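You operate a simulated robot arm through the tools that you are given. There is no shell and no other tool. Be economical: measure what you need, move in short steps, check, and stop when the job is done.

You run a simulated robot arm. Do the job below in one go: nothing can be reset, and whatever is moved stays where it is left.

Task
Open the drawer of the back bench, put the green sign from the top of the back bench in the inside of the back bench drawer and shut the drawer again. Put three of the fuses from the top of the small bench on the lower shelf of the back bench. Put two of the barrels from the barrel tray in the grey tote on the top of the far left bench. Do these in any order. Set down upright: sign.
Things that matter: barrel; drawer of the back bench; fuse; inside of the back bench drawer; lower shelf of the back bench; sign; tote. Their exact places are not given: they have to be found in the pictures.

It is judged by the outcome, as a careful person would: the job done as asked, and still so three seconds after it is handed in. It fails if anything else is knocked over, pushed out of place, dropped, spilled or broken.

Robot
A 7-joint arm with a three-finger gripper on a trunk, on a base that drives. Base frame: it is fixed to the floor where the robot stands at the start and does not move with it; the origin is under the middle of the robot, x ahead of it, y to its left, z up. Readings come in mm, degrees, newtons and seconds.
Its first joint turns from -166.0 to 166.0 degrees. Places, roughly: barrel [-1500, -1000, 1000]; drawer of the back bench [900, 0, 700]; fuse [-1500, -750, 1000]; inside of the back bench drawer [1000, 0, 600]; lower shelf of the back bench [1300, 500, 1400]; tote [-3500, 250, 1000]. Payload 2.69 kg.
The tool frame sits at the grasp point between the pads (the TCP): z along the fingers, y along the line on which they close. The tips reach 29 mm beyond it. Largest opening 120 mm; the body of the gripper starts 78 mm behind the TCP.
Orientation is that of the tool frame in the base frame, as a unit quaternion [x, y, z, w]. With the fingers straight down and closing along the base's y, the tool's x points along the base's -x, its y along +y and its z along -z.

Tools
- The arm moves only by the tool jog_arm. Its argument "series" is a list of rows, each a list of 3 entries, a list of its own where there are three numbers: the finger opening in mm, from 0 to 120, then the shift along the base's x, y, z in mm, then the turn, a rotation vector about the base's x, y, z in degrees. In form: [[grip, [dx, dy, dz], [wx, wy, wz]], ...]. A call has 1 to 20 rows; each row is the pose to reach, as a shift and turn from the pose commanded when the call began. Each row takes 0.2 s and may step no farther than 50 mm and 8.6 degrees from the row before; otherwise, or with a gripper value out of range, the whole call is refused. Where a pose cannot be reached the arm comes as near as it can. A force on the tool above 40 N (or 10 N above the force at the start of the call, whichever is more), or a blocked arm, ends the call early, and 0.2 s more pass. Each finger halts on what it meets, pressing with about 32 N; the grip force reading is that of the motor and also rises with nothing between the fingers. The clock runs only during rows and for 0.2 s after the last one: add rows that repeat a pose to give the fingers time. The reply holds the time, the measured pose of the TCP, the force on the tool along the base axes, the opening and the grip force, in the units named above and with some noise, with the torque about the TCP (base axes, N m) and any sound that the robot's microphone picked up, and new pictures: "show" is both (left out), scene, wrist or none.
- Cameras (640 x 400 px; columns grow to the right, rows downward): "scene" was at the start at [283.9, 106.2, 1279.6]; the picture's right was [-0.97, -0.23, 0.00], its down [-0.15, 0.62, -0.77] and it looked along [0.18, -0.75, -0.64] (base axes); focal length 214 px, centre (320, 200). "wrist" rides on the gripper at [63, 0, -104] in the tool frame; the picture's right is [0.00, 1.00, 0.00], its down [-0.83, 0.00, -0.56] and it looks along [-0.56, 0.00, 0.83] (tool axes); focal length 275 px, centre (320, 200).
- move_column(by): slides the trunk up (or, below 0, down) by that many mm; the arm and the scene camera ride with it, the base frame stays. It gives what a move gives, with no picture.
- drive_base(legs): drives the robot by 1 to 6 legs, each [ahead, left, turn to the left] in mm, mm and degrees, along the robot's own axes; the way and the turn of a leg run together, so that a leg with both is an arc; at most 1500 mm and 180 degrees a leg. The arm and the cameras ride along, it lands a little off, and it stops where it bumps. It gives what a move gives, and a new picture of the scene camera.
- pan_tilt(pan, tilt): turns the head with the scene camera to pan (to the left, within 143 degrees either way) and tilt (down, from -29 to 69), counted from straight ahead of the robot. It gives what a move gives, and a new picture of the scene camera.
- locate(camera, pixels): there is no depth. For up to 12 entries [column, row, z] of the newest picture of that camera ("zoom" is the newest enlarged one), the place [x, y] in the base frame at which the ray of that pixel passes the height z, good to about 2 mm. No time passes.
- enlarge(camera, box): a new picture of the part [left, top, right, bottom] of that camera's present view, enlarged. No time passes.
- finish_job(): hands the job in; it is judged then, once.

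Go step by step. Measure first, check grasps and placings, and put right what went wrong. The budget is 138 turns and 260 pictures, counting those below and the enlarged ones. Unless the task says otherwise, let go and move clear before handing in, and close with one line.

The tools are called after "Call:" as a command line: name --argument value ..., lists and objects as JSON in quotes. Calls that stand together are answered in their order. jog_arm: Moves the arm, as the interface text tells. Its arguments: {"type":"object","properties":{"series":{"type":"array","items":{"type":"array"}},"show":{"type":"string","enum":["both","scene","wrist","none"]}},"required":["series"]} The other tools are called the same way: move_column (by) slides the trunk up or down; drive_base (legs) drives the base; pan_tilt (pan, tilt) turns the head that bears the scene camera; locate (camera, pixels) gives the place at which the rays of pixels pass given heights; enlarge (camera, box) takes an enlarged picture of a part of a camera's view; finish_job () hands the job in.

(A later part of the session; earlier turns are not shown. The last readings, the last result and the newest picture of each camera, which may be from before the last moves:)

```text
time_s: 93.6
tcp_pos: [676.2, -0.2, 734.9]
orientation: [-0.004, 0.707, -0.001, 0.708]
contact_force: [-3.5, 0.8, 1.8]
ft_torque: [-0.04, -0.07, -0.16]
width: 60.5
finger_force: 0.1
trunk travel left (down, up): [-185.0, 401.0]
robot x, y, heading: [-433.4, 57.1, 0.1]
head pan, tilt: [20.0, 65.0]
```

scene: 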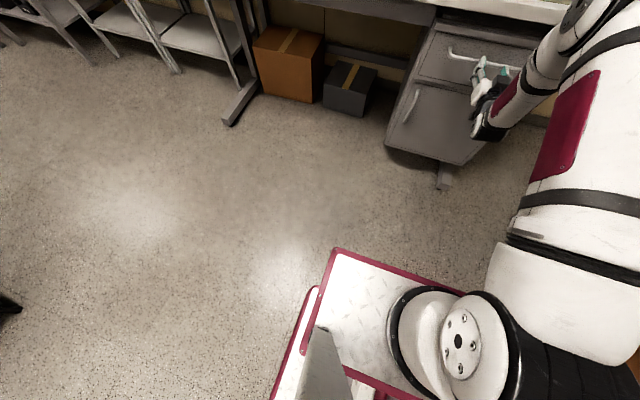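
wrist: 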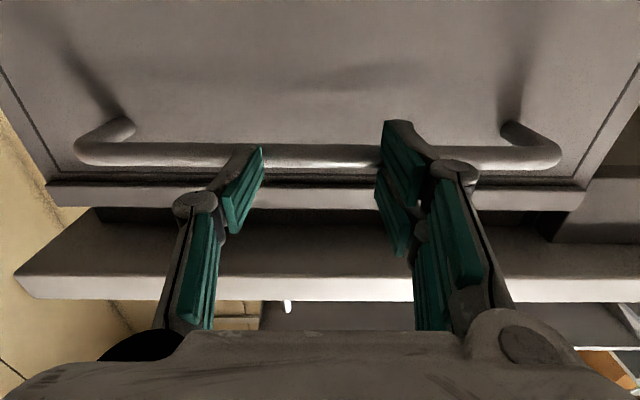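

Contact is light still (3.5 N); I push on in small steps until it stops.

Call:
jog_arm --series '[[60, [4, 0, 0], [0, 0, 0]], [60, [8, 0, 0], [0, 0, 0]], [60, [12, 0, 0], [0, 0, 0]], [60, [16, 0, 0], [0, 0, 0]], [60, [20, 0, 0], [0, 0, 0]], [60, [24, 0, 0], [0, 0, 0]], [60, [28, 0, 0], [0, 0, 0]], [60, [32, 0, 0], [0, 0, 0]]]'

Call:
enlarge --camera "scene" --box '[380, 0, 560, 190]'

```text
time_s: 94.7
tcp_pos: [689.9, -10.8, 733.5]
orientation: [-0.002, 0.708, -0.008, 0.706]
contact_force: [-7.3, -12.2, 0.8]
ft_torque: [0.02, 0.01, 1.02]
width: 0.1
finger_force: 16.5
trunk travel left (down, up): [-185.0, 401.0]
robot x, y, heading: [-432.9, 59.3, -0.1]
head pan, tilt: [20.0, 65.0]
stopped in row 5: the force on the tool passed its limit at 52 N (the readings are from after the stop); the commanded pose is now the measured one
```

scene: 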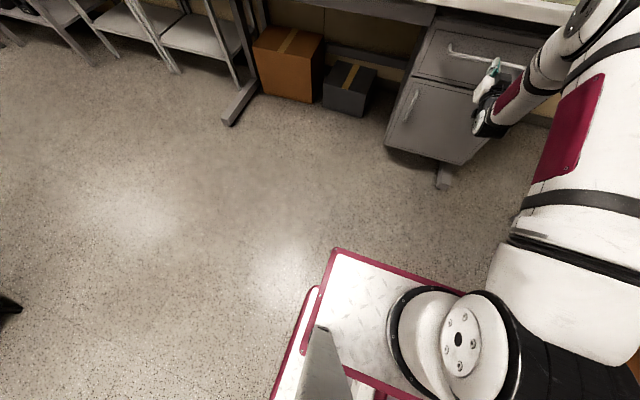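
wrist: 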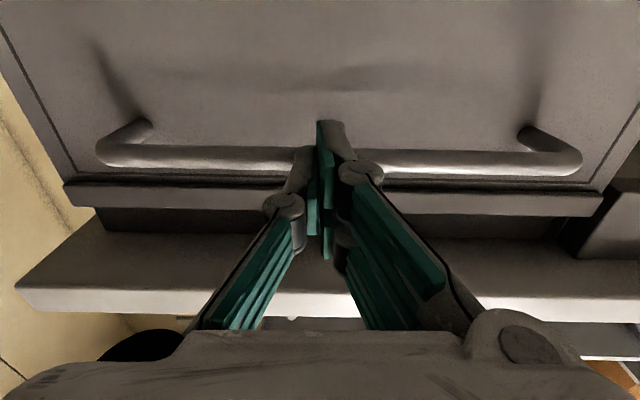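

```text
2.11 times, centred on (470, 95) of scene
```

zoom: 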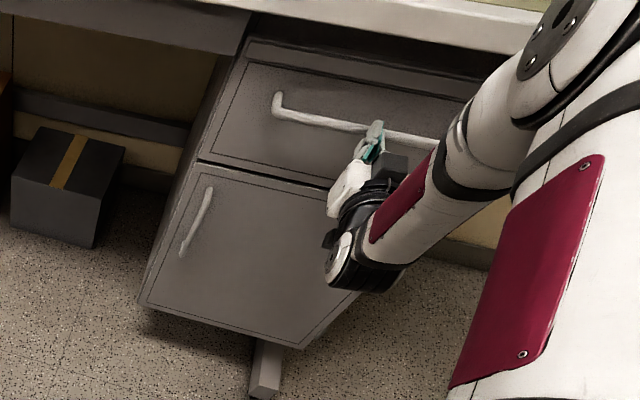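

The push met a hard stop at the closed position (fingers squeezed shut), and the drawer looks flush. I back off, fold the arm, and head to the small bench.

Call:
drive_base --legs '[[-300, 0, 0]]'

Call:
move_column --by 250

Call:
jog_arm --series '[[60, [-30, 0, 10], [0, 8, 0]], [60, [-60, 0, 20], [0, 16, 0]], [60, [-90, 0, 30], [0, 24, 0]], [60, [-120, 0, 40], [0, 32, 0]], [60, [-150, 0, 50], [0, 40, 0]], [60, [-180, 0, 60], [0, 48, 0]], [60, [-210, 0, 70], [0, 56, 0]], [60, [-240, 0, 80], [0, 64, 0]], [60, [-270, 0, 90], [0, 72, 0]], [60, [-300, 0, 100], [0, 80, 0]], [60, [-330, 0, 110], [0, 88, 0]], [60, [-360, 0, 120], [0, 90, 0]], [60, [-400, 0, 130], [0, 90, 0]], [60, [-400, 0, 130], [0, 90, 0]]]' --show "none"

Call:
pan_tilt --pan -110 --tilt 35

Call:
pan_tilt --pan 0 --tilt 35

```text
time_s: 96.7
tcp_pos: [392.9, 3.9, 733.2]
orientation: [-0.006, 0.708, -0.001, 0.706]
contact_force: [0.7, -0.9, 1.2]
ft_torque: [0.02, 0.01, -0.02]
width: 60.0
finger_force: 0.0
trunk travel left (down, up): [-185.0, 401.0]
robot x, y, heading: [-733.7, 58.6, 0.7]
head pan, tilt: [20.0, 65.0]
```

scene: 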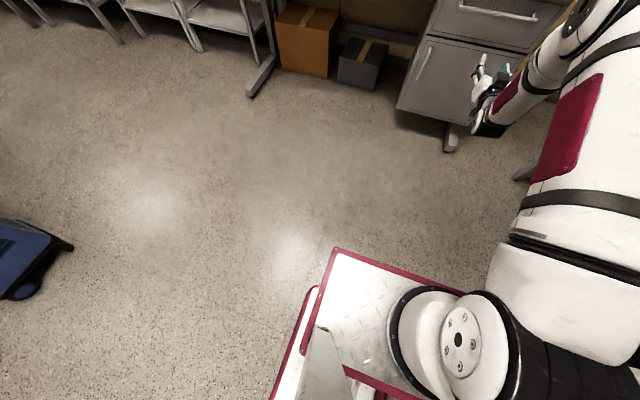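

```text
time_s: 99.3
tcp_pos: [393.4, 4.9, 983.2]
orientation: [-0.007, 0.708, -0.001, 0.706]
contact_force: [0.0, -0.4, 0.3]
ft_torque: [-0.01, 0.04, 0.04]
width: 60.1
finger_force: 0.0
trunk travel left (down, up): [-435.0, 151.0]
robot x, y, heading: [-734.0, 58.4, 0.6]
head pan, tilt: [20.0, 65.0]
```

```text
time_s: 102.3
tcp_pos: [-7.0, 3.2, 1112.8]
orientation: [-0.006, 1.0, 0.003, -0.001]
contact_force: [-0.3, 0.4, 0.5]
ft_torque: [-0.02, 0.0, 0.02]
width: 60.1
finger_force: 0.1
trunk travel left (down, up): [-435.0, 151.0]
robot x, y, heading: [-735.8, 58.0, 0.5]
head pan, tilt: [20.0, 65.0]
```

```text
time_s: 104.4
tcp_pos: [-5.6, 2.7, 1113.3]
orientation: [-0.004, 1.0, 0.004, -0.001]
contact_force: [-0.4, 0.0, -0.2]
ft_torque: [0.02, 0.02, 0.0]
width: 60.3
finger_force: 0.1
trunk travel left (down, up): [-435.0, 151.0]
robot x, y, heading: [-734.0, 53.8, 0.6]
head pan, tilt: [-110.0, 35.0]
```

scene: 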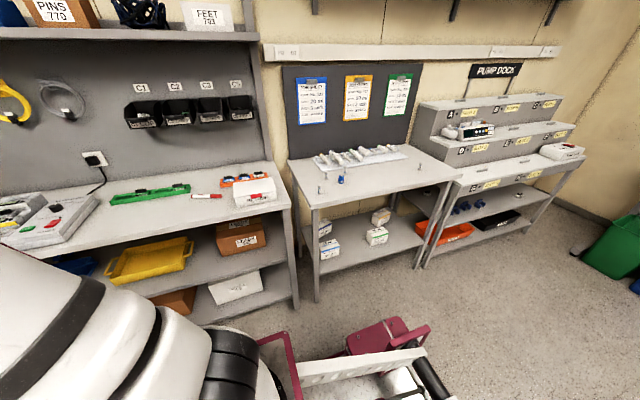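

```text
time_s: 106.3
tcp_pos: [-7.0, 3.8, 1114.1]
orientation: [-0.005, 1.0, 0.003, -0.001]
contact_force: [0.8, 0.4, -0.5]
ft_torque: [0.01, -0.04, 0.06]
width: 59.6
finger_force: 0.0
trunk travel left (down, up): [-435.0, 151.0]
robot x, y, heading: [-732.6, 56.9, 0.8]
head pan, tilt: [0.0, 35.0]
```

scene: 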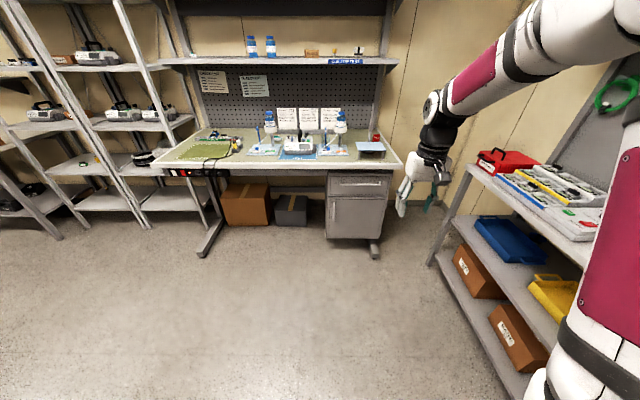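

The small bench (barrel tray and fuses) is identified; drawer is shut. I drive back to its front and turn right to face it.

Call:
drive_base --legs '[[-760, 150, 0], [0, 0, -90]]'

Call:
enlarge --camera "scene" --box '[160, 100, 480, 300]'

```text
time_s: 114.3
tcp_pos: [-1567.3, -516.5, 1115.1]
orientation: [0.718, 0.696, 0.003, 0.002]
contact_force: [-0.5, -0.5, -1.1]
ft_torque: [-0.01, 0.0, -0.01]
width: 59.9
finger_force: 0.1
trunk travel left (down, up): [-435.0, 151.0]
robot x, y, heading: [-1483.8, 210.4, -92.0]
head pan, tilt: [0.0, 35.0]
```

scene: 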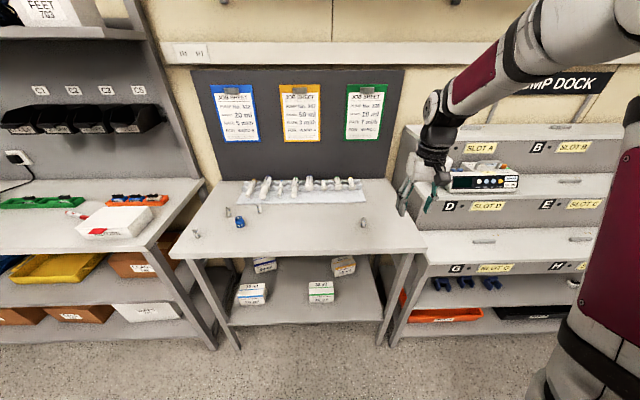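

```text
2.00 times, centred on (320, 200) of scene
```

zoom: 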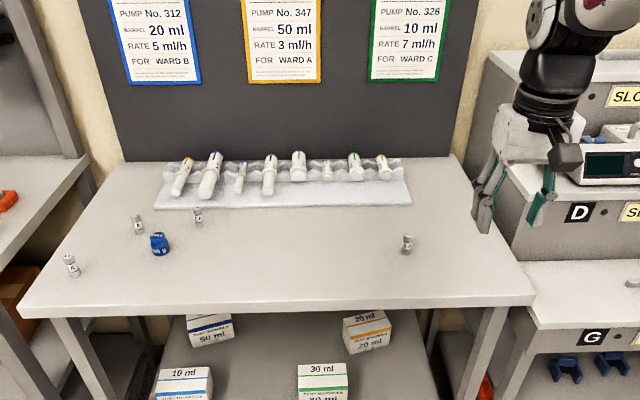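

Call:
locate --camera "scene" --pixels '[[196, 238, 900], [229, 217, 900], [259, 212, 900], [364, 227, 900], [170, 252, 900], [427, 250, 900], [238, 204, 900], [366, 200, 900], [240, 228, 900]]'

Call:
enlarge --camera "scene" --box '[170, 165, 290, 240]'

Call:
enlarge --camera "scene" --box '[230, 165, 390, 265]'

```text
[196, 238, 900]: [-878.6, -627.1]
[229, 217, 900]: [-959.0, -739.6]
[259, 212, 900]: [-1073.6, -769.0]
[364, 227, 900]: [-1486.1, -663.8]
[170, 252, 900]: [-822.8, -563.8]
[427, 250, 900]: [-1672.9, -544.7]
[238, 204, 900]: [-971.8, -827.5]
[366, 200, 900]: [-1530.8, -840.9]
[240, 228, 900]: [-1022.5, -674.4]
```

```text
5.33 times, centred on (230, 202) of scene
```

zoom: 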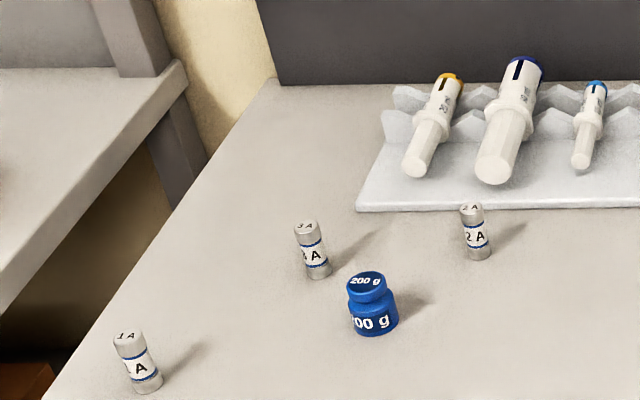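

```text
4.00 times, centred on (310, 215) of scene
```

zoom: 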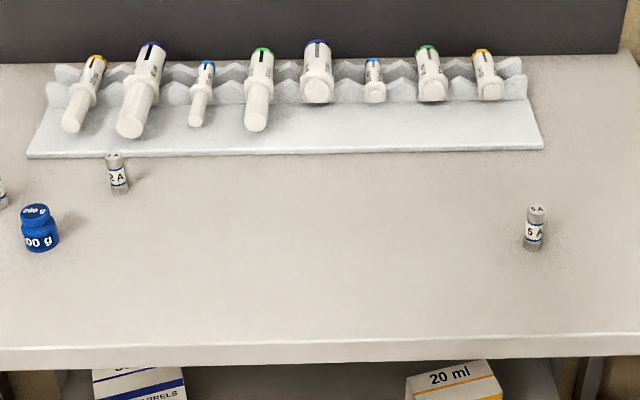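

Four fuses: 1A, 3A, 2A at left, 5A at right (zoom (535,228)). I take 5A first: move the gripper above it and look with the wrist camera.

Call:
jog_arm --series '[[60, [20, -35, 0], [0, 0, 1]], [60, [40, -65, 0], [0, 0, 2]], [60, [60, -100, -20], [0, 0, 2]], [60, [80, -135, -50], [0, 0, 2]], [60, [81, -148, -75], [0, 0, 2]], [60, [81, -148, -75], [0, 0, 2]]]'

Call:
enlarge --camera "wrist" --box '[200, 60, 440, 210]'

```text
refused: row 4 steps farther than a row can; nothing moved
```

```text
2.67 times, centred on (320, 135) of wrist
```

zoom: 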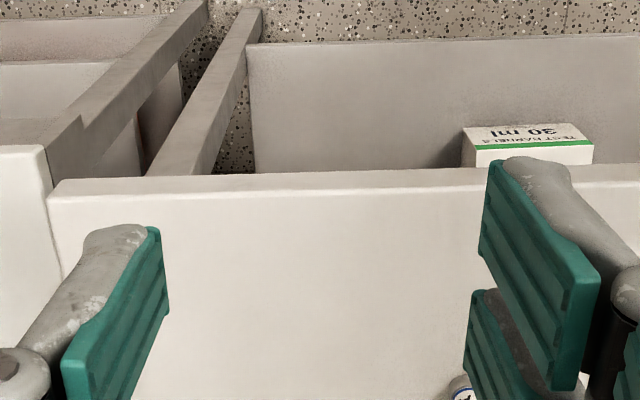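

Call:
jog_arm --series '[[60, [20, -35, 0], [0, 0, 1]], [60, [40, -65, -10], [0, 0, 2]], [60, [60, -95, -25], [0, 0, 2]], [60, [75, -120, -45], [0, 0, 2]], [60, [81, -138, -75], [0, 0, 2]], [60, [81, -148, -90], [0, 0, 2]], [60, [81, -148, -90], [0, 0, 2]]]' --show "wrist"

```text
time_s: 115.9
tcp_pos: [-1486.4, -664.0, 1024.4]
orientation: [0.706, 0.708, 0.003, 0.003]
contact_force: [0.3, 0.3, -0.6]
ft_torque: [0.02, -0.01, 0.02]
width: 59.7
finger_force: 0.1
trunk travel left (down, up): [-435.0, 151.0]
robot x, y, heading: [-1481.8, 207.3, -91.8]
head pan, tilt: [0.0, 35.0]
```

wrist: 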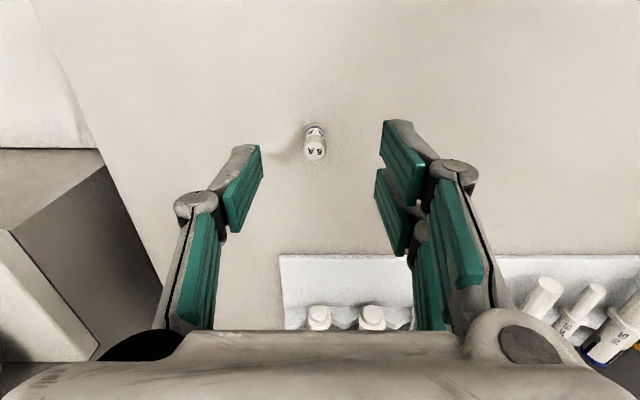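

Call:
locate --camera "wrist" --pixels '[[314, 128, 890], [314, 128, 880], [316, 150, 920], [316, 150, 930], [303, 150, 920], [327, 150, 920], [280, 256, 890]]'

Call:
enlarge --camera "wrist" --box '[270, 100, 366, 160]'

```text
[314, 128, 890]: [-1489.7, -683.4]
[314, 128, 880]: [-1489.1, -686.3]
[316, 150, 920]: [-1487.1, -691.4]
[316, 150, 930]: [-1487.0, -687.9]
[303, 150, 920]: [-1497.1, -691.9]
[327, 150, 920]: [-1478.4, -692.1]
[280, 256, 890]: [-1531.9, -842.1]
```

```text
6.67 times, centred on (318, 130) of wrist
```

zoom: 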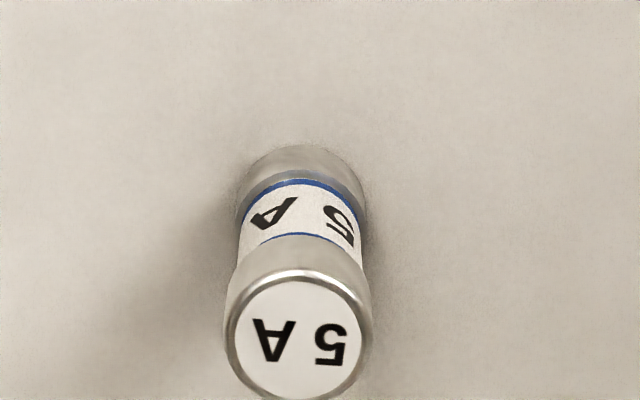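

Fuse centre ≈ (-1488,-689), top z≈928. I descend and grip.

Call:
jog_arm --series '[[60, [-2, -25, -30], [0, 0, 0]], [60, [-2, -25, -65], [0, 0, 0]], [60, [-2, -25, -95], [0, 0, 0]], [60, [-2, -25, -104], [0, 0, 0]], [60, [-2, -25, -104], [0, 0, 0]]]' --show "wrist"

Call:
jog_arm --series '[[30, [0, 0, 0], [0, 0, 0]], [10, [0, 0, 0], [0, 0, 0]], [10, [0, 0, 0], [0, 0, 0]]]' --show "wrist"

```text
time_s: 117.1
tcp_pos: [-1488.0, -689.4, 919.8]
orientation: [0.706, 0.708, 0.003, 0.001]
contact_force: [0.0, 0.1, 0.4]
ft_torque: [-0.01, 0.0, 0.0]
width: 60.3
finger_force: 0.1
trunk travel left (down, up): [-435.0, 151.0]
robot x, y, heading: [-1480.1, 207.7, -91.9]
head pan, tilt: [0.0, 35.0]
```

wrist: 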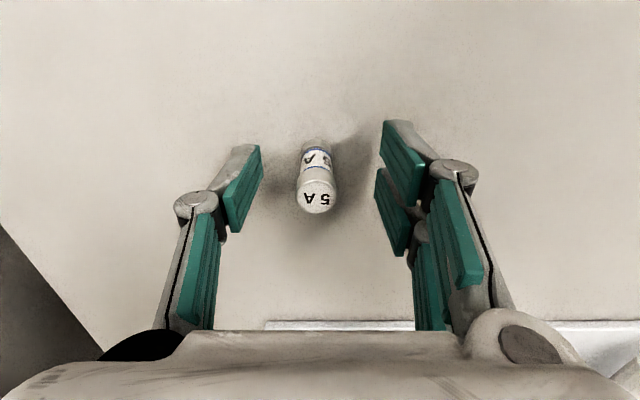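

```text
time_s: 117.9
tcp_pos: [-1487.5, -688.9, 918.6]
orientation: [0.706, 0.708, 0.003, 0.002]
contact_force: [-0.3, 0.0, -0.8]
ft_torque: [0.0, 0.03, 0.03]
width: 15.8
finger_force: 31.5
trunk travel left (down, up): [-435.0, 151.0]
robot x, y, heading: [-1482.6, 207.3, -91.9]
head pan, tilt: [0.0, 35.0]
```

wrist: 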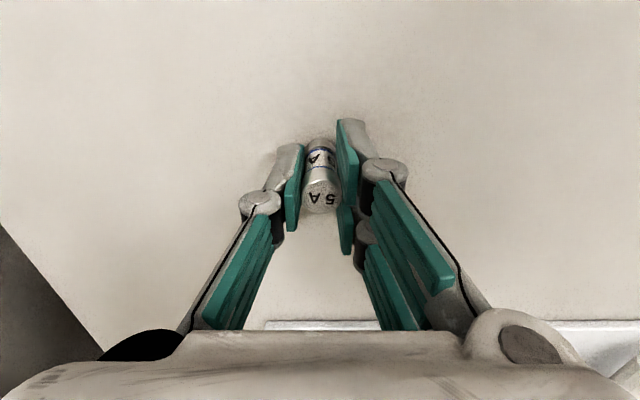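

Gripped (15.8 mm). I lift, retract, raise the trunk and drive to the back bench.

Call:
jog_arm --series '[[10, [0, 0, 40], [0, 0, 0]], [10, [0, 10, 85], [0, 0, 0]], [10, [0, 35, 125], [0, 0, 0]], [10, [0, 60, 165], [0, 0, 0]], [10, [0, 85, 205], [0, 0, 0]], [10, [0, 110, 245], [0, 0, 0]], [10, [0, 140, 280], [0, 0, 0]], [10, [0, 170, 315], [0, 0, 0]], [10, [0, 205, 345], [0, 0, 0]], [10, [0, 245, 365], [0, 0, 0]], [10, [0, 245, 365], [0, 0, 0]]]' --show "none"

Call:
move_column --by 150

Call:
drive_base --legs '[[0, 0, 91.9], [1500, 0, 0]]'

Call:
pan_tilt --pan 0 --tilt 10

```text
time_s: 120.3
tcp_pos: [-1486.8, -445.0, 1283.5]
orientation: [0.706, 0.708, 0.003, 0.001]
contact_force: [0.0, 0.2, 0.0]
ft_torque: [0.05, 0.0, -0.01]
width: 16.0
finger_force: 32.1
trunk travel left (down, up): [-435.0, 151.0]
robot x, y, heading: [-1483.5, 208.1, -91.8]
head pan, tilt: [0.0, 35.0]
```

```text
time_s: 122.0
tcp_pos: [-1487.5, -444.6, 1434.1]
orientation: [0.706, 0.708, 0.004, 0.001]
contact_force: [-0.4, -0.1, -0.2]
ft_torque: [0.02, 0.01, 0.01]
width: 16.1
finger_force: 32.6
trunk travel left (down, up): [-585.0, 1.0]
robot x, y, heading: [-1481.1, 207.8, -91.9]
head pan, tilt: [0.0, 35.0]
```

```text
time_s: 133.2
tcp_pos: [648.8, 217.0, 1434.6]
orientation: [-0.021, 1.0, 0.004, -0.001]
contact_force: [0.2, -0.2, -0.2]
ft_torque: [-0.01, -0.02, 0.03]
width: 15.8
finger_force: 32.5
trunk travel left (down, up): [-585.0, 1.0]
robot x, y, heading: [-2.2, 199.6, 0.3]
head pan, tilt: [0.0, 35.0]
```

scene: 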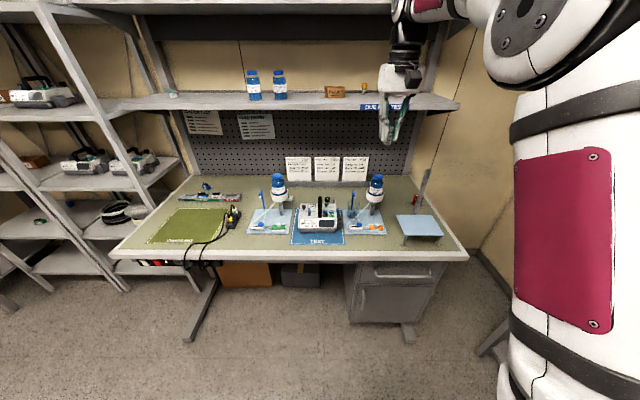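

```text
time_s: 134.1
tcp_pos: [650.2, 216.9, 1435.1]
orientation: [-0.022, 1.0, 0.004, -0.001]
contact_force: [1.2, -0.8, -0.5]
ft_torque: [0.02, 0.01, -0.01]
width: 15.6
finger_force: 31.9
trunk travel left (down, up): [-585.0, 1.0]
robot x, y, heading: [-1.9, 198.0, 0.3]
head pan, tilt: [0.0, 10.0]
```

scene: 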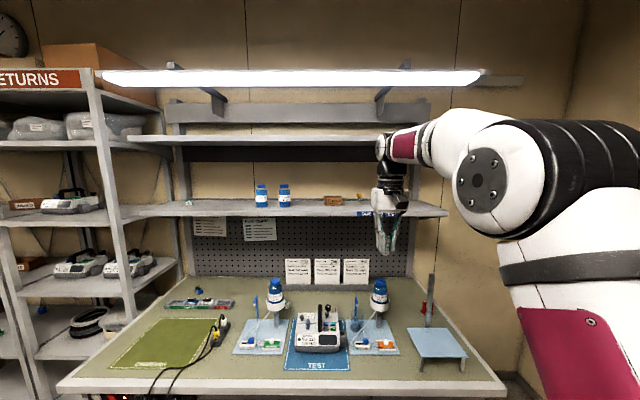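

Call:
locate --camera "scene" --pixels '[[118, 210, 1400], [446, 209, 1400], [128, 137, 1680], [128, 137, 1720], [330, 137, 1680], [330, 137, 1700], [330, 210, 1400], [330, 216, 1380]]'

Call:
enlarge --camera "scene" --box '[230, 100, 470, 250]'

```text
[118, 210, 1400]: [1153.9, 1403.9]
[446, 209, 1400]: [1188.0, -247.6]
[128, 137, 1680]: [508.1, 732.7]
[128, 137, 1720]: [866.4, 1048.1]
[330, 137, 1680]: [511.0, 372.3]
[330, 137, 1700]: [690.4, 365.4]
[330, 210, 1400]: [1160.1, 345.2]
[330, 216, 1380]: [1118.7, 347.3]
```

```text
2.67 times, centred on (350, 175) of scene
```

zoom: 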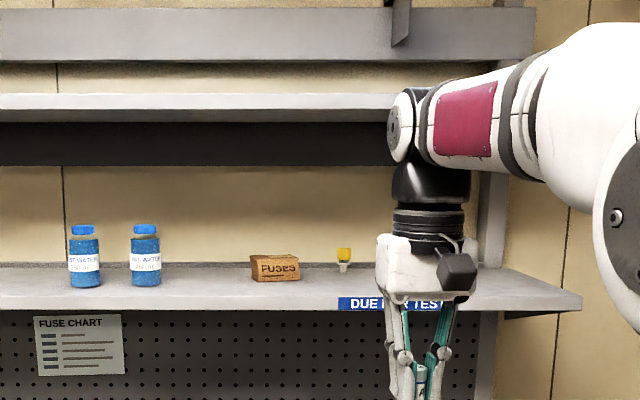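

Shelf front edge works out at x≈1180, z≈1393; the upper shelf sits further back at ~1730, so a vertical tool fits near the front edge. I drive in 290 and raise the arm.

Call:
jog_arm --series '[[10, [0, 0, 30], [0, 0, -2]], [10, [0, 0, 60], [0, 0, -2]], [10, [0, 0, 60], [0, 0, -2]]]' --show "none"

Call:
drive_base --legs '[[290, 0, 0]]'

Call:
jog_arm --series '[[10, [40, 0, 0], [0, 0, 0]], [10, [80, 0, 0], [0, 0, 0]], [10, [120, 0, 0], [0, 0, 0]], [10, [160, 0, 0], [0, 0, 0]], [10, [160, 0, 0], [0, 0, 0]]]'

```text
time_s: 134.9
tcp_pos: [651.1, 217.1, 1493.3]
orientation: [-0.005, 1.0, 0.004, 0.0]
contact_force: [0.3, 0.4, -1.0]
ft_torque: [0.0, -0.01, -0.04]
width: 15.8
finger_force: 32.3
trunk travel left (down, up): [-585.0, 1.0]
robot x, y, heading: [-4.8, 196.8, 0.5]
head pan, tilt: [0.0, 10.0]
```

```text
time_s: 136.9
tcp_pos: [943.1, 218.4, 1494.4]
orientation: [-0.004, 1.0, 0.004, 0.0]
contact_force: [0.5, 0.1, -0.1]
ft_torque: [0.0, -0.01, 0.0]
width: 15.7
finger_force: 31.9
trunk travel left (down, up): [-585.0, 1.0]
robot x, y, heading: [288.9, 201.2, 0.3]
head pan, tilt: [0.0, 10.0]
```

scene: 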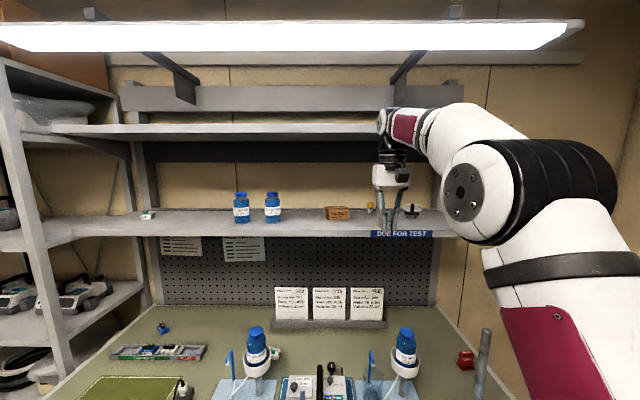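

```text
time_s: 138.1
tcp_pos: [1003.5, 212.6, 1460.5]
orientation: [-0.004, 1.0, 0.003, -0.001]
contact_force: [0.0, -0.8, 0.2]
ft_torque: [0.03, -0.03, 0.01]
width: 15.8
finger_force: 32.0
out of reach, approached as far as the arm can: row 2, 3, 4, 5
trunk travel left (down, up): [-585.0, 1.0]
robot x, y, heading: [289.5, 200.6, 0.3]
head pan, tilt: [0.0, 10.0]
```

scene: 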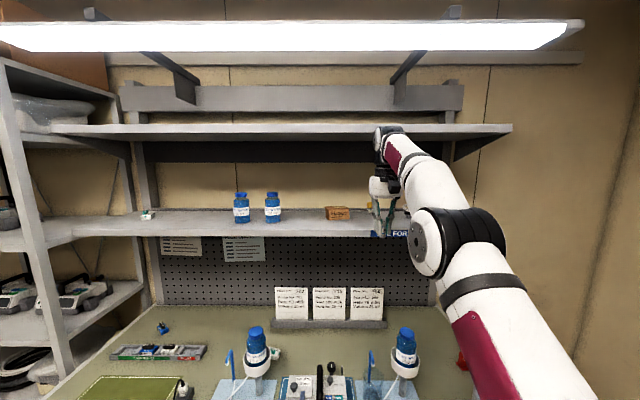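
wrist: 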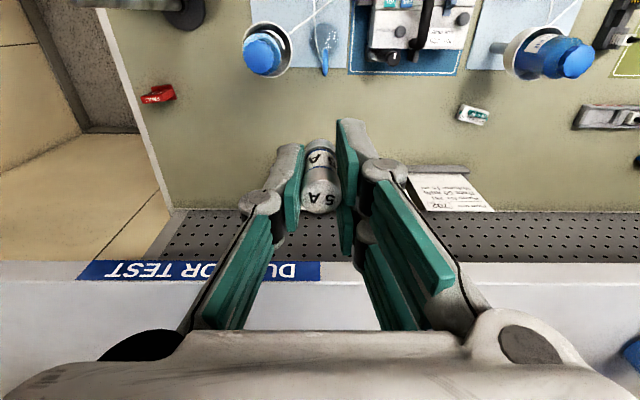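

Vertical tool can't reach high enough here; a 45° tool will. I'll regrasp: set the fuse on the free front strip of this bench (785,170), then take it again with the tool at 45°.

Call:
drive_base --legs '[[-290, 0, 0]]'

Call:
move_column --by -400

Call:
jog_arm --series '[[10, [25, -15, -5], [0, 0, 0]], [10, [50, -30, -10], [0, 0, 0]], [10, [70, -42, -30], [0, 0, 0]], [10, [70, -42, -60], [0, 0, 0]], [10, [70, -42, -85], [0, 0, 0]], [10, [70, -42, -85], [0, 0, 0]]]' --show "wrist"

```text
time_s: 140.1
tcp_pos: [710.5, 210.7, 1461.1]
orientation: [-0.005, 1.0, 0.004, 0.0]
contact_force: [0.1, 0.5, -0.6]
ft_torque: [0.0, 0.04, 0.05]
width: 15.6
finger_force: 32.0
trunk travel left (down, up): [-585.0, 1.0]
robot x, y, heading: [-4.4, 193.8, 0.7]
head pan, tilt: [0.0, 10.0]
```

scene: 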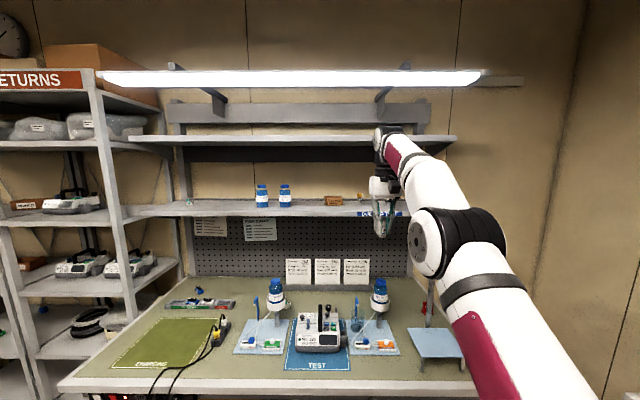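

```text
time_s: 144.0
tcp_pos: [711.5, 211.1, 1060.0]
orientation: [-0.005, 1.0, 0.003, -0.001]
contact_force: [0.5, -0.1, -0.6]
ft_torque: [-0.01, -0.02, -0.01]
width: 16.0
finger_force: 32.1
trunk travel left (down, up): [-185.0, 401.0]
robot x, y, heading: [-5.1, 197.6, 0.5]
head pan, tilt: [0.0, 10.0]
```

```text
time_s: 145.4
tcp_pos: [778.3, 170.5, 977.3]
orientation: [-0.004, 1.0, 0.003, 0.0]
contact_force: [-0.6, -0.1, 0.3]
ft_torque: [-0.01, 0.02, 0.01]
width: 15.8
finger_force: 31.7
trunk travel left (down, up): [-185.0, 401.0]
robot x, y, heading: [-3.2, 197.4, 0.3]
head pan, tilt: [0.0, 10.0]
```

wrist: 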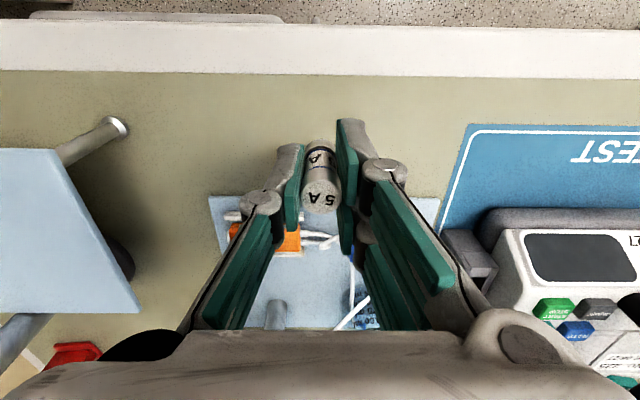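

Spot below is free. I lower until contact.

Call:
jog_arm --series '[[10, [0, 0, -30], [0, 0, 0]], [10, [0, 0, -46], [0, 0, 0]], [10, [0, 0, -50], [0, 0, 0]], [10, [0, 0, -53], [0, 0, 0]], [10, [0, 0, -55], [0, 0, 0]], [10, [0, 0, -57], [0, 0, 0]]]' --show "none"

```text
time_s: 146.8
tcp_pos: [781.1, 169.9, 918.9]
orientation: [-0.005, 1.0, 0.004, -0.001]
contact_force: [0.4, -0.5, 0.6]
ft_torque: [-0.01, 0.02, 0.01]
width: 15.6
finger_force: 31.6
trunk travel left (down, up): [-185.0, 401.0]
robot x, y, heading: [-1.2, 196.8, 0.3]
head pan, tilt: [0.0, 10.0]
```

Call:
jog_arm --series '[[10, [0, 0, -2], [0, 0, 0]], [10, [0, 0, -4], [0, 0, 0]], [10, [0, 0, -6], [0, 0, 0]], [10, [0, 0, -8], [0, 0, 0]], [10, [0, 0, -8], [0, 0, 0]]]' --show "none"

```text
time_s: 148.0
tcp_pos: [781.1, 169.2, 912.4]
orientation: [-0.005, 1.0, 0.003, 0.001]
contact_force: [7.8, 1.1, 26.2]
ft_torque: [0.02, -0.32, 0.02]
width: 15.4
finger_force: 31.8
trunk travel left (down, up): [-185.0, 401.0]
robot x, y, heading: [-2.4, 199.0, -0.0]
head pan, tilt: [0.0, 10.0]
```

Contact; fuse is standing. I release, rise, pitch to 45°, and look.

Call:
jog_arm --series '[[20, [0, 0, 1], [0, 0, 0]], [40, [0, 0, 1], [0, 0, 0]], [60, [0, 0, 1], [0, 0, 0]], [60, [0, 0, 30], [0, 0, 0]], [60, [0, 0, 70], [0, 0, 0]], [60, [0, 0, 80], [0, -8, 0]], [60, [0, 0, 80], [0, -16, 0]], [60, [0, 0, 80], [0, -24, 0]], [60, [0, 0, 80], [0, -32, 0]], [60, [0, 0, 80], [0, -40, 0]], [60, [0, 0, 80], [0, -45, 0]], [60, [0, 0, 80], [0, -45, 0]]]' --show "wrist"

```text
time_s: 150.6
tcp_pos: [782.5, 170.2, 990.9]
orientation: [-0.006, 0.924, 0.0, 0.383]
contact_force: [1.0, 0.0, -0.4]
ft_torque: [0.01, 0.01, 0.02]
width: 59.9
finger_force: 0.1
trunk travel left (down, up): [-185.0, 401.0]
robot x, y, heading: [0.0, 200.7, 0.7]
head pan, tilt: [0.0, 10.0]
```

wrist: 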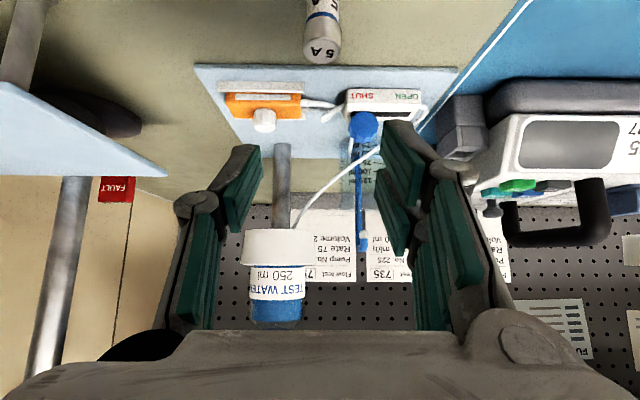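

Call:
jog_arm --series '[[60, [0, 0, -30], [0, 0, 0]], [60, [0, 0, -60], [0, 0, 0]], [60, [0, 0, -76], [0, 0, 0]], [60, [0, 0, -80], [0, 0, 0]], [60, [0, 0, -80], [0, 0, 0]]]' --show "wrist"

Call:
jog_arm --series '[[30, [0, 0, 0], [0, 0, 0]], [10, [0, 0, 0], [0, 0, 0]], [10, [0, 0, 0], [0, 0, 0]]]' --show "wrist"

```text
time_s: 151.8
tcp_pos: [782.2, 168.6, 913.8]
orientation: [-0.005, 0.923, 0.001, 0.386]
contact_force: [1.0, 2.5, 22.8]
ft_torque: [0.88, -0.09, 0.11]
width: 64.7
finger_force: 3.5
trunk travel left (down, up): [-185.0, 401.0]
robot x, y, heading: [-2.1, 197.1, 0.4]
head pan, tilt: [0.0, 10.0]
```

wrist: 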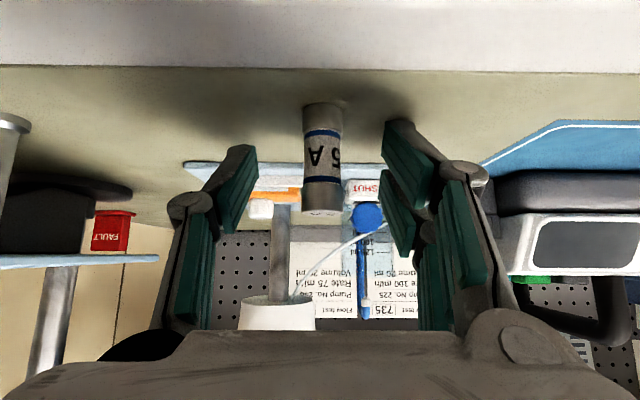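

```text
time_s: 152.2
tcp_pos: [782.3, 174.1, 914.5]
orientation: [-0.009, 0.922, 0.004, 0.386]
contact_force: [-2.3, 5.4, 11.2]
ft_torque: [0.4, 0.02, 0.08]
width: 16.4
finger_force: 5.1
trunk travel left (down, up): [-185.0, 401.0]
robot x, y, heading: [-5.8, 198.4, 0.6]
head pan, tilt: [0.0, 10.0]
stopped in row 2: the force on the tool passed its limit at 54 N (the readings are from after the stop); the commanded pose is now the measured one
```

wrist: 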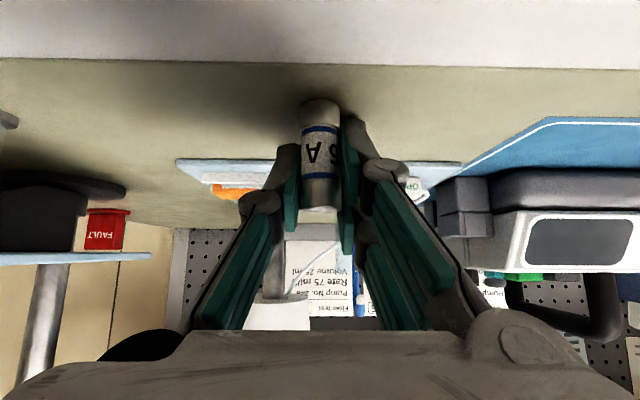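

The fingertips touched the table at 914. I ease up 4 mm and close fully.

Call:
jog_arm --series '[[16, [0, 0, 2], [0, 0, 0]], [10, [0, 0, 4], [0, 0, 0]], [8, [0, 0, 4], [0, 0, 0]], [8, [0, 0, 4], [0, 0, 0]], [8, [0, 0, 30], [0, 0, 0]], [8, [0, 0, 60], [0, 0, 0]]]' --show "wrist"

```text
time_s: 153.6
tcp_pos: [783.2, 172.7, 974.3]
orientation: [-0.008, 0.923, 0.003, 0.384]
contact_force: [-0.1, 0.6, -0.1]
ft_torque: [0.0, 0.02, -0.03]
width: 15.3
finger_force: 32.0
trunk travel left (down, up): [-185.0, 401.0]
robot x, y, heading: [-1.8, 197.9, 0.2]
head pan, tilt: [0.0, 10.0]
```

wrist: 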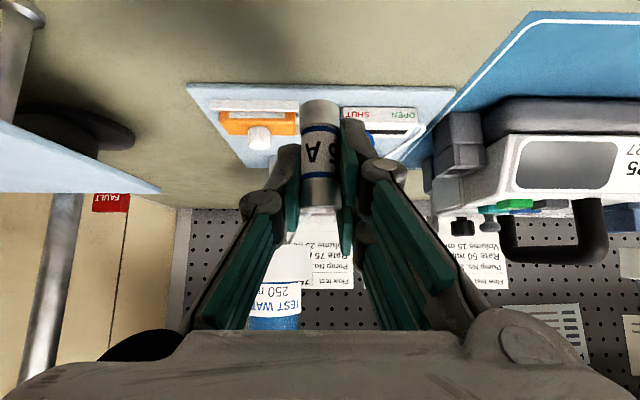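

Fuse held upright at 45°. I raise, drive in 305 mm and extend to the shelf.

Call:
move_column --by 400

Call:
jog_arm --series '[[8, [0, 0, 40], [0, 0, 0]], [8, [0, 0, 80], [0, 0, 0]], [8, [0, 0, 110], [0, 0, 0]], [8, [0, 0, 110], [0, 0, 0]]]' --show "none"

Call:
drive_base --legs '[[305, 0, 0]]'

Call:
jog_arm --series '[[8, [30, 0, 0], [0, 0, 0]], [8, [60, 0, 0], [0, 0, 0]], [8, [60, 0, 0], [0, 0, 0]]]'

```text
time_s: 157.4
tcp_pos: [782.1, 172.1, 1372.7]
orientation: [-0.009, 0.923, 0.004, 0.384]
contact_force: [0.1, -1.5, 0.0]
ft_torque: [0.0, 0.0, -0.04]
width: 15.3
finger_force: 32.2
trunk travel left (down, up): [-585.0, 1.0]
robot x, y, heading: [-3.5, 197.6, 0.5]
head pan, tilt: [0.0, 10.0]
```

```text
time_s: 158.4
tcp_pos: [781.8, 172.8, 1484.4]
orientation: [-0.008, 0.923, 0.003, 0.385]
contact_force: [-0.2, -0.5, -0.2]
ft_torque: [-0.01, 0.06, 0.03]
width: 15.4
finger_force: 32.2
trunk travel left (down, up): [-585.0, 1.0]
robot x, y, heading: [-4.4, 198.4, 0.9]
head pan, tilt: [0.0, 10.0]
```

```text
time_s: 160.5
tcp_pos: [1088.1, 180.7, 1483.6]
orientation: [-0.011, 0.923, 0.004, 0.384]
contact_force: [0.6, 0.0, 0.3]
ft_torque: [-0.01, 0.05, 0.01]
width: 15.6
finger_force: 32.2
trunk travel left (down, up): [-585.0, 1.0]
robot x, y, heading: [305.6, 201.6, 1.0]
head pan, tilt: [0.0, 10.0]
```

scene: 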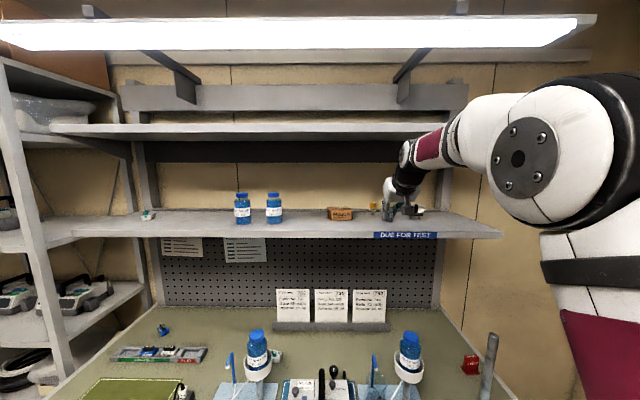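

```text
time_s: 161.3
tcp_pos: [1148.8, 181.0, 1484.0]
orientation: [-0.01, 0.923, 0.003, 0.384]
contact_force: [-0.4, 0.6, 0.1]
ft_torque: [0.0, 0.0, -0.01]
width: 15.6
finger_force: 32.2
trunk travel left (down, up): [-585.0, 1.0]
robot x, y, heading: [302.3, 202.0, 0.6]
head pan, tilt: [0.0, 10.0]
```

scene: 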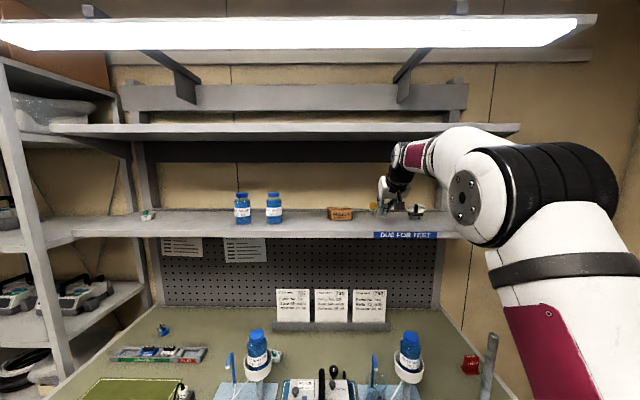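
wrist: 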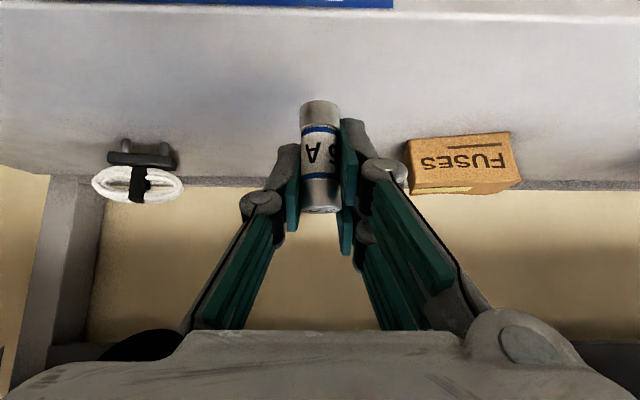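

Call:
locate --camera "wrist" --pixels '[[450, 14, 1393], [450, 184, 1393], [412, 195, 1393], [140, 160, 1393], [175, 150, 1400], [320, 120, 1393]]'

Call:
enlarge --camera "scene" --box '[300, 170, 460, 270]'

```text
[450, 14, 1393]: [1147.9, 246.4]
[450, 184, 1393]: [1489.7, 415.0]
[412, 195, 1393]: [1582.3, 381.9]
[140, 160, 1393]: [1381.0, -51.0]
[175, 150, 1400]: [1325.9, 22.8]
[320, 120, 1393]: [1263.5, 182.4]
```

```text
4.00 times, centred on (380, 220) of scene
```

zoom: 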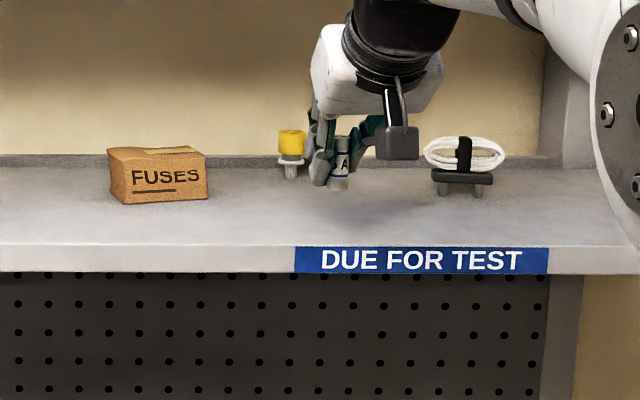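

Shelf spans x≈1165–1450 here. I extend to x≈1232 and lower toward contact (~1430).

Call:
jog_arm --series '[[8, [40, 0, 0], [0, 0, 0]], [8, [83, 0, 0], [0, 0, 0]], [8, [83, 0, -30], [0, 0, 0]], [8, [83, 0, -42], [0, 0, 0]], [8, [83, 0, -42], [0, 0, 0]]]' --show "wrist"

Call:
jog_arm --series '[[8, [0, 0, -3], [0, 0, 0]], [8, [0, 0, -6], [0, 0, 0]], [8, [0, 0, -9], [0, 0, 0]], [8, [0, 0, -9], [0, 0, 0]]]' --show "none"

```text
time_s: 162.5
tcp_pos: [1230.2, 180.2, 1442.4]
orientation: [-0.01, 0.923, 0.003, 0.384]
contact_force: [0.1, 0.9, -0.4]
ft_torque: [0.0, -0.03, -0.01]
width: 15.4
finger_force: 32.2
out of reach, approached as far as the arm can: row 2
trunk travel left (down, up): [-585.0, 1.0]
robot x, y, heading: [304.6, 201.5, 0.5]
head pan, tilt: [0.0, 10.0]
```

wrist: 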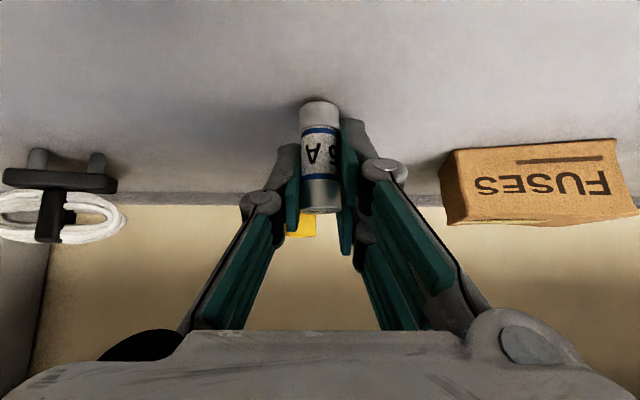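

```text
time_s: 163.5
tcp_pos: [1230.8, 179.6, 1434.8]
orientation: [-0.01, 0.923, 0.003, 0.385]
contact_force: [-1.1, -1.5, 6.7]
ft_torque: [0.08, -0.05, 0.0]
width: 15.4
finger_force: 31.8
trunk travel left (down, up): [-585.0, 1.0]
robot x, y, heading: [303.8, 204.2, 1.2]
head pan, tilt: [0.0, 10.0]
```

Touching (6.7 N at z 1435). I release and withdraw along the tool axis.

Call:
jog_arm --series '[[25, [0, 0, 0], [0, 0, 0]], [45, [0, 0, 1], [0, 0, 0]], [60, [0, 0, 1], [0, 0, 0]], [60, [-25, 0, 25], [0, 0, 0]], [60, [-55, 0, 50], [0, 0, 0]], [60, [-90, 0, 60], [0, 0, 0]], [60, [-90, 0, 60], [0, 0, 0]]]' --show "both"

```text
time_s: 165.1
tcp_pos: [1141.2, 179.7, 1493.2]
orientation: [-0.011, 0.923, 0.004, 0.384]
contact_force: [1.0, -0.3, 0.1]
ft_torque: [0.0, -0.01, -0.03]
width: 60.0
finger_force: 0.0
trunk travel left (down, up): [-585.0, 1.0]
robot x, y, heading: [304.7, 201.1, 0.8]
head pan, tilt: [0.0, 10.0]
```

scene: 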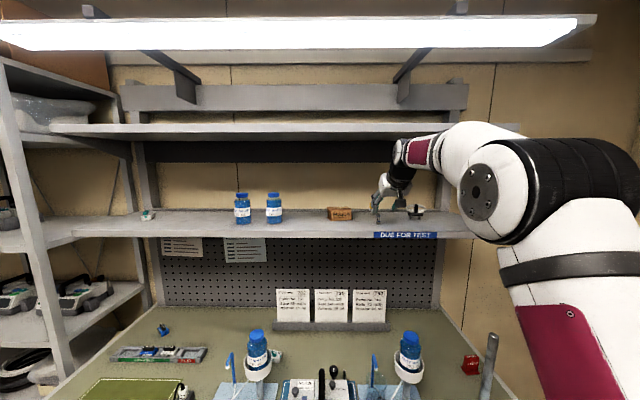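
wrist: 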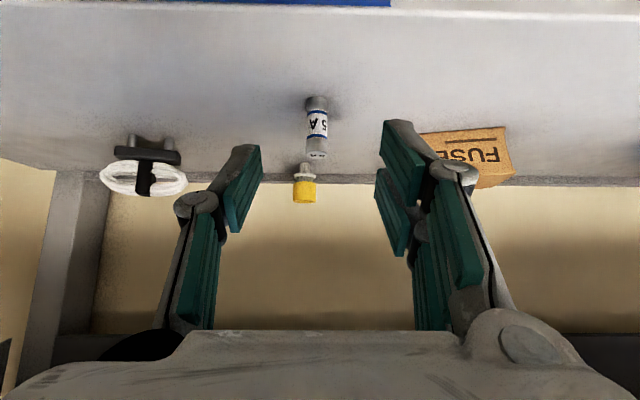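

5A stands on the shelf at (1231,180). Back to the small bench for 1A: retract, drive back 1200 and turn right.

Call:
jog_arm --series '[[60, [-40, 0, 0], [0, 0, 0]], [60, [-80, 0, 0], [0, 0, 0]], [60, [-120, 10, 0], [0, 0, 0]], [60, [-140, 20, 0], [0, 0, 0]]]' --show "none"

Call:
drive_base --legs '[[-1200, 30, 0], [0, 0, -91]]'

Call:
move_column --by -400

Call:
jog_arm --series '[[60, [0, 0, 0], [0, 0, 0]]]' --show "wrist"

```text
time_s: 166.1
tcp_pos: [1001.1, 199.1, 1493.0]
orientation: [-0.01, 0.923, 0.004, 0.384]
contact_force: [0.4, 0.5, -0.4]
ft_torque: [0.0, 0.01, 0.02]
width: 59.9
finger_force: 0.1
trunk travel left (down, up): [-585.0, 1.0]
robot x, y, heading: [303.5, 203.2, 0.7]
head pan, tilt: [0.0, 10.0]
```

```text
time_s: 176.1
tcp_pos: [-956.8, -462.2, 1492.9]
orientation: [0.67, 0.635, -0.28, 0.264]
contact_force: [0.0, -0.2, -0.2]
ft_torque: [-0.03, 0.02, 0.04]
width: 59.9
finger_force: 0.0
trunk travel left (down, up): [-585.0, 1.0]
robot x, y, heading: [-901.4, 235.8, -93.7]
head pan, tilt: [0.0, 10.0]
```

scene: 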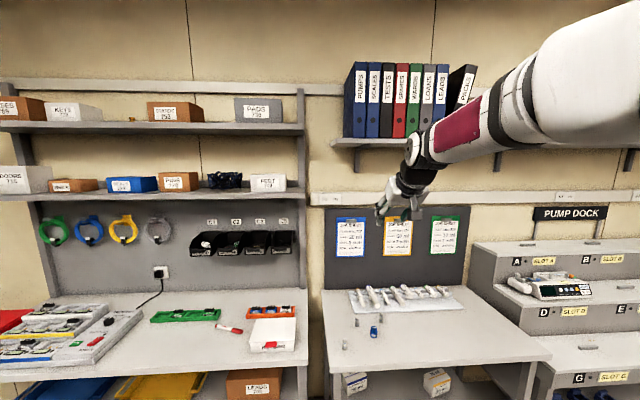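

```text
time_s: 180.0
tcp_pos: [-957.3, -460.9, 1093.2]
orientation: [0.67, 0.635, -0.28, 0.263]
contact_force: [0.2, 0.0, -1.0]
ft_torque: [0.02, 0.0, -0.03]
width: 59.9
finger_force: 0.0
trunk travel left (down, up): [-185.0, 401.0]
robot x, y, heading: [-899.6, 233.9, -93.5]
head pan, tilt: [0.0, 10.0]
```

```text
time_s: 180.4
tcp_pos: [-957.7, -460.6, 1092.6]
orientation: [0.67, 0.635, -0.279, 0.263]
contact_force: [-1.3, -0.3, 0.4]
ft_torque: [0.01, 0.03, 0.0]
width: 59.5
finger_force: 0.1
trunk travel left (down, up): [-185.0, 401.0]
robot x, y, heading: [-902.4, 237.0, -93.5]
head pan, tilt: [0.0, 10.0]
```

wrist: 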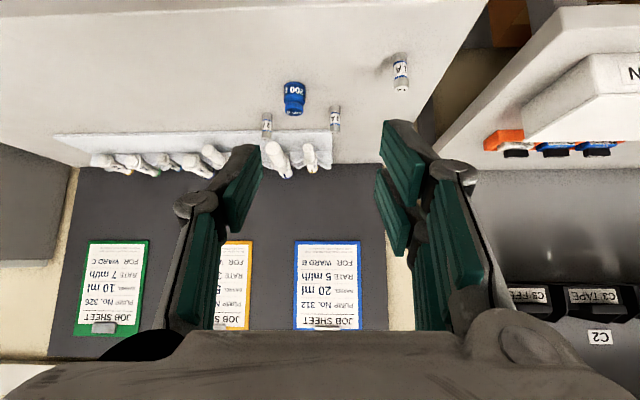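

Call:
enlarge --camera "wrist" --box '[250, 40, 426, 150]'

Call:
locate --camera "wrist" --pixels '[[401, 59, 885], [402, 88, 928], [334, 109, 885], [335, 128, 928], [267, 116, 885], [293, 84, 885]]'

```text
3.64 times, centred on (338, 95) of wrist
```

zoom: 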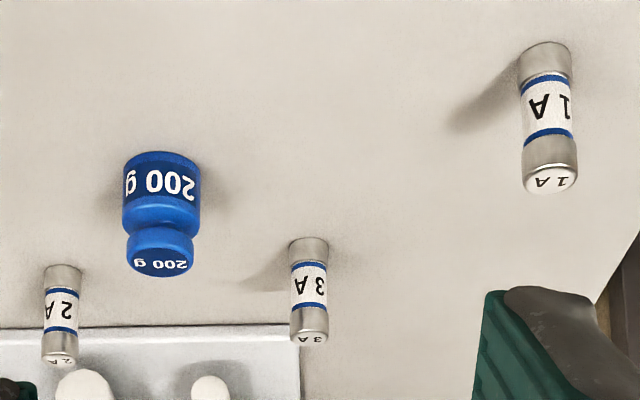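

```text
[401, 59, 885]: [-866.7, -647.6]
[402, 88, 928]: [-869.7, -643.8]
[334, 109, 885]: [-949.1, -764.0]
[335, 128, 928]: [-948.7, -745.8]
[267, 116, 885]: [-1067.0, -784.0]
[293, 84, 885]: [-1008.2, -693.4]
```

1A is at about (-869,-645). I hover above it, then descend.

Call:
jog_arm --series '[[60, [20, -40, -10], [0, 0, 0]], [60, [40, -80, -20], [0, 0, 0]], [60, [60, -120, -30], [0, 0, 0]], [60, [75, -155, -45], [0, 0, 0]], [60, [88, -184, -70], [0, 0, 0]], [60, [88, -184, -105], [0, 0, 0]], [60, [88, -184, -105], [0, 0, 0]]]' --show "wrist"

```text
time_s: 182.0
tcp_pos: [-870.3, -645.1, 989.6]
orientation: [0.67, 0.635, -0.279, 0.264]
contact_force: [0.9, 0.2, 0.1]
ft_torque: [0.03, -0.01, 0.0]
width: 60.2
finger_force: 0.1
trunk travel left (down, up): [-185.0, 401.0]
robot x, y, heading: [-899.6, 239.6, -93.5]
head pan, tilt: [0.0, 10.0]
```

wrist: 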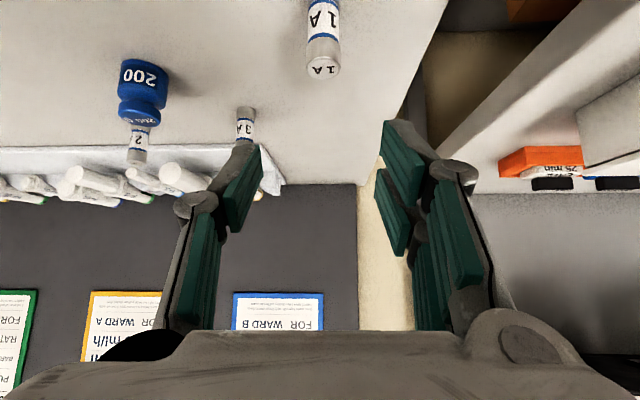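

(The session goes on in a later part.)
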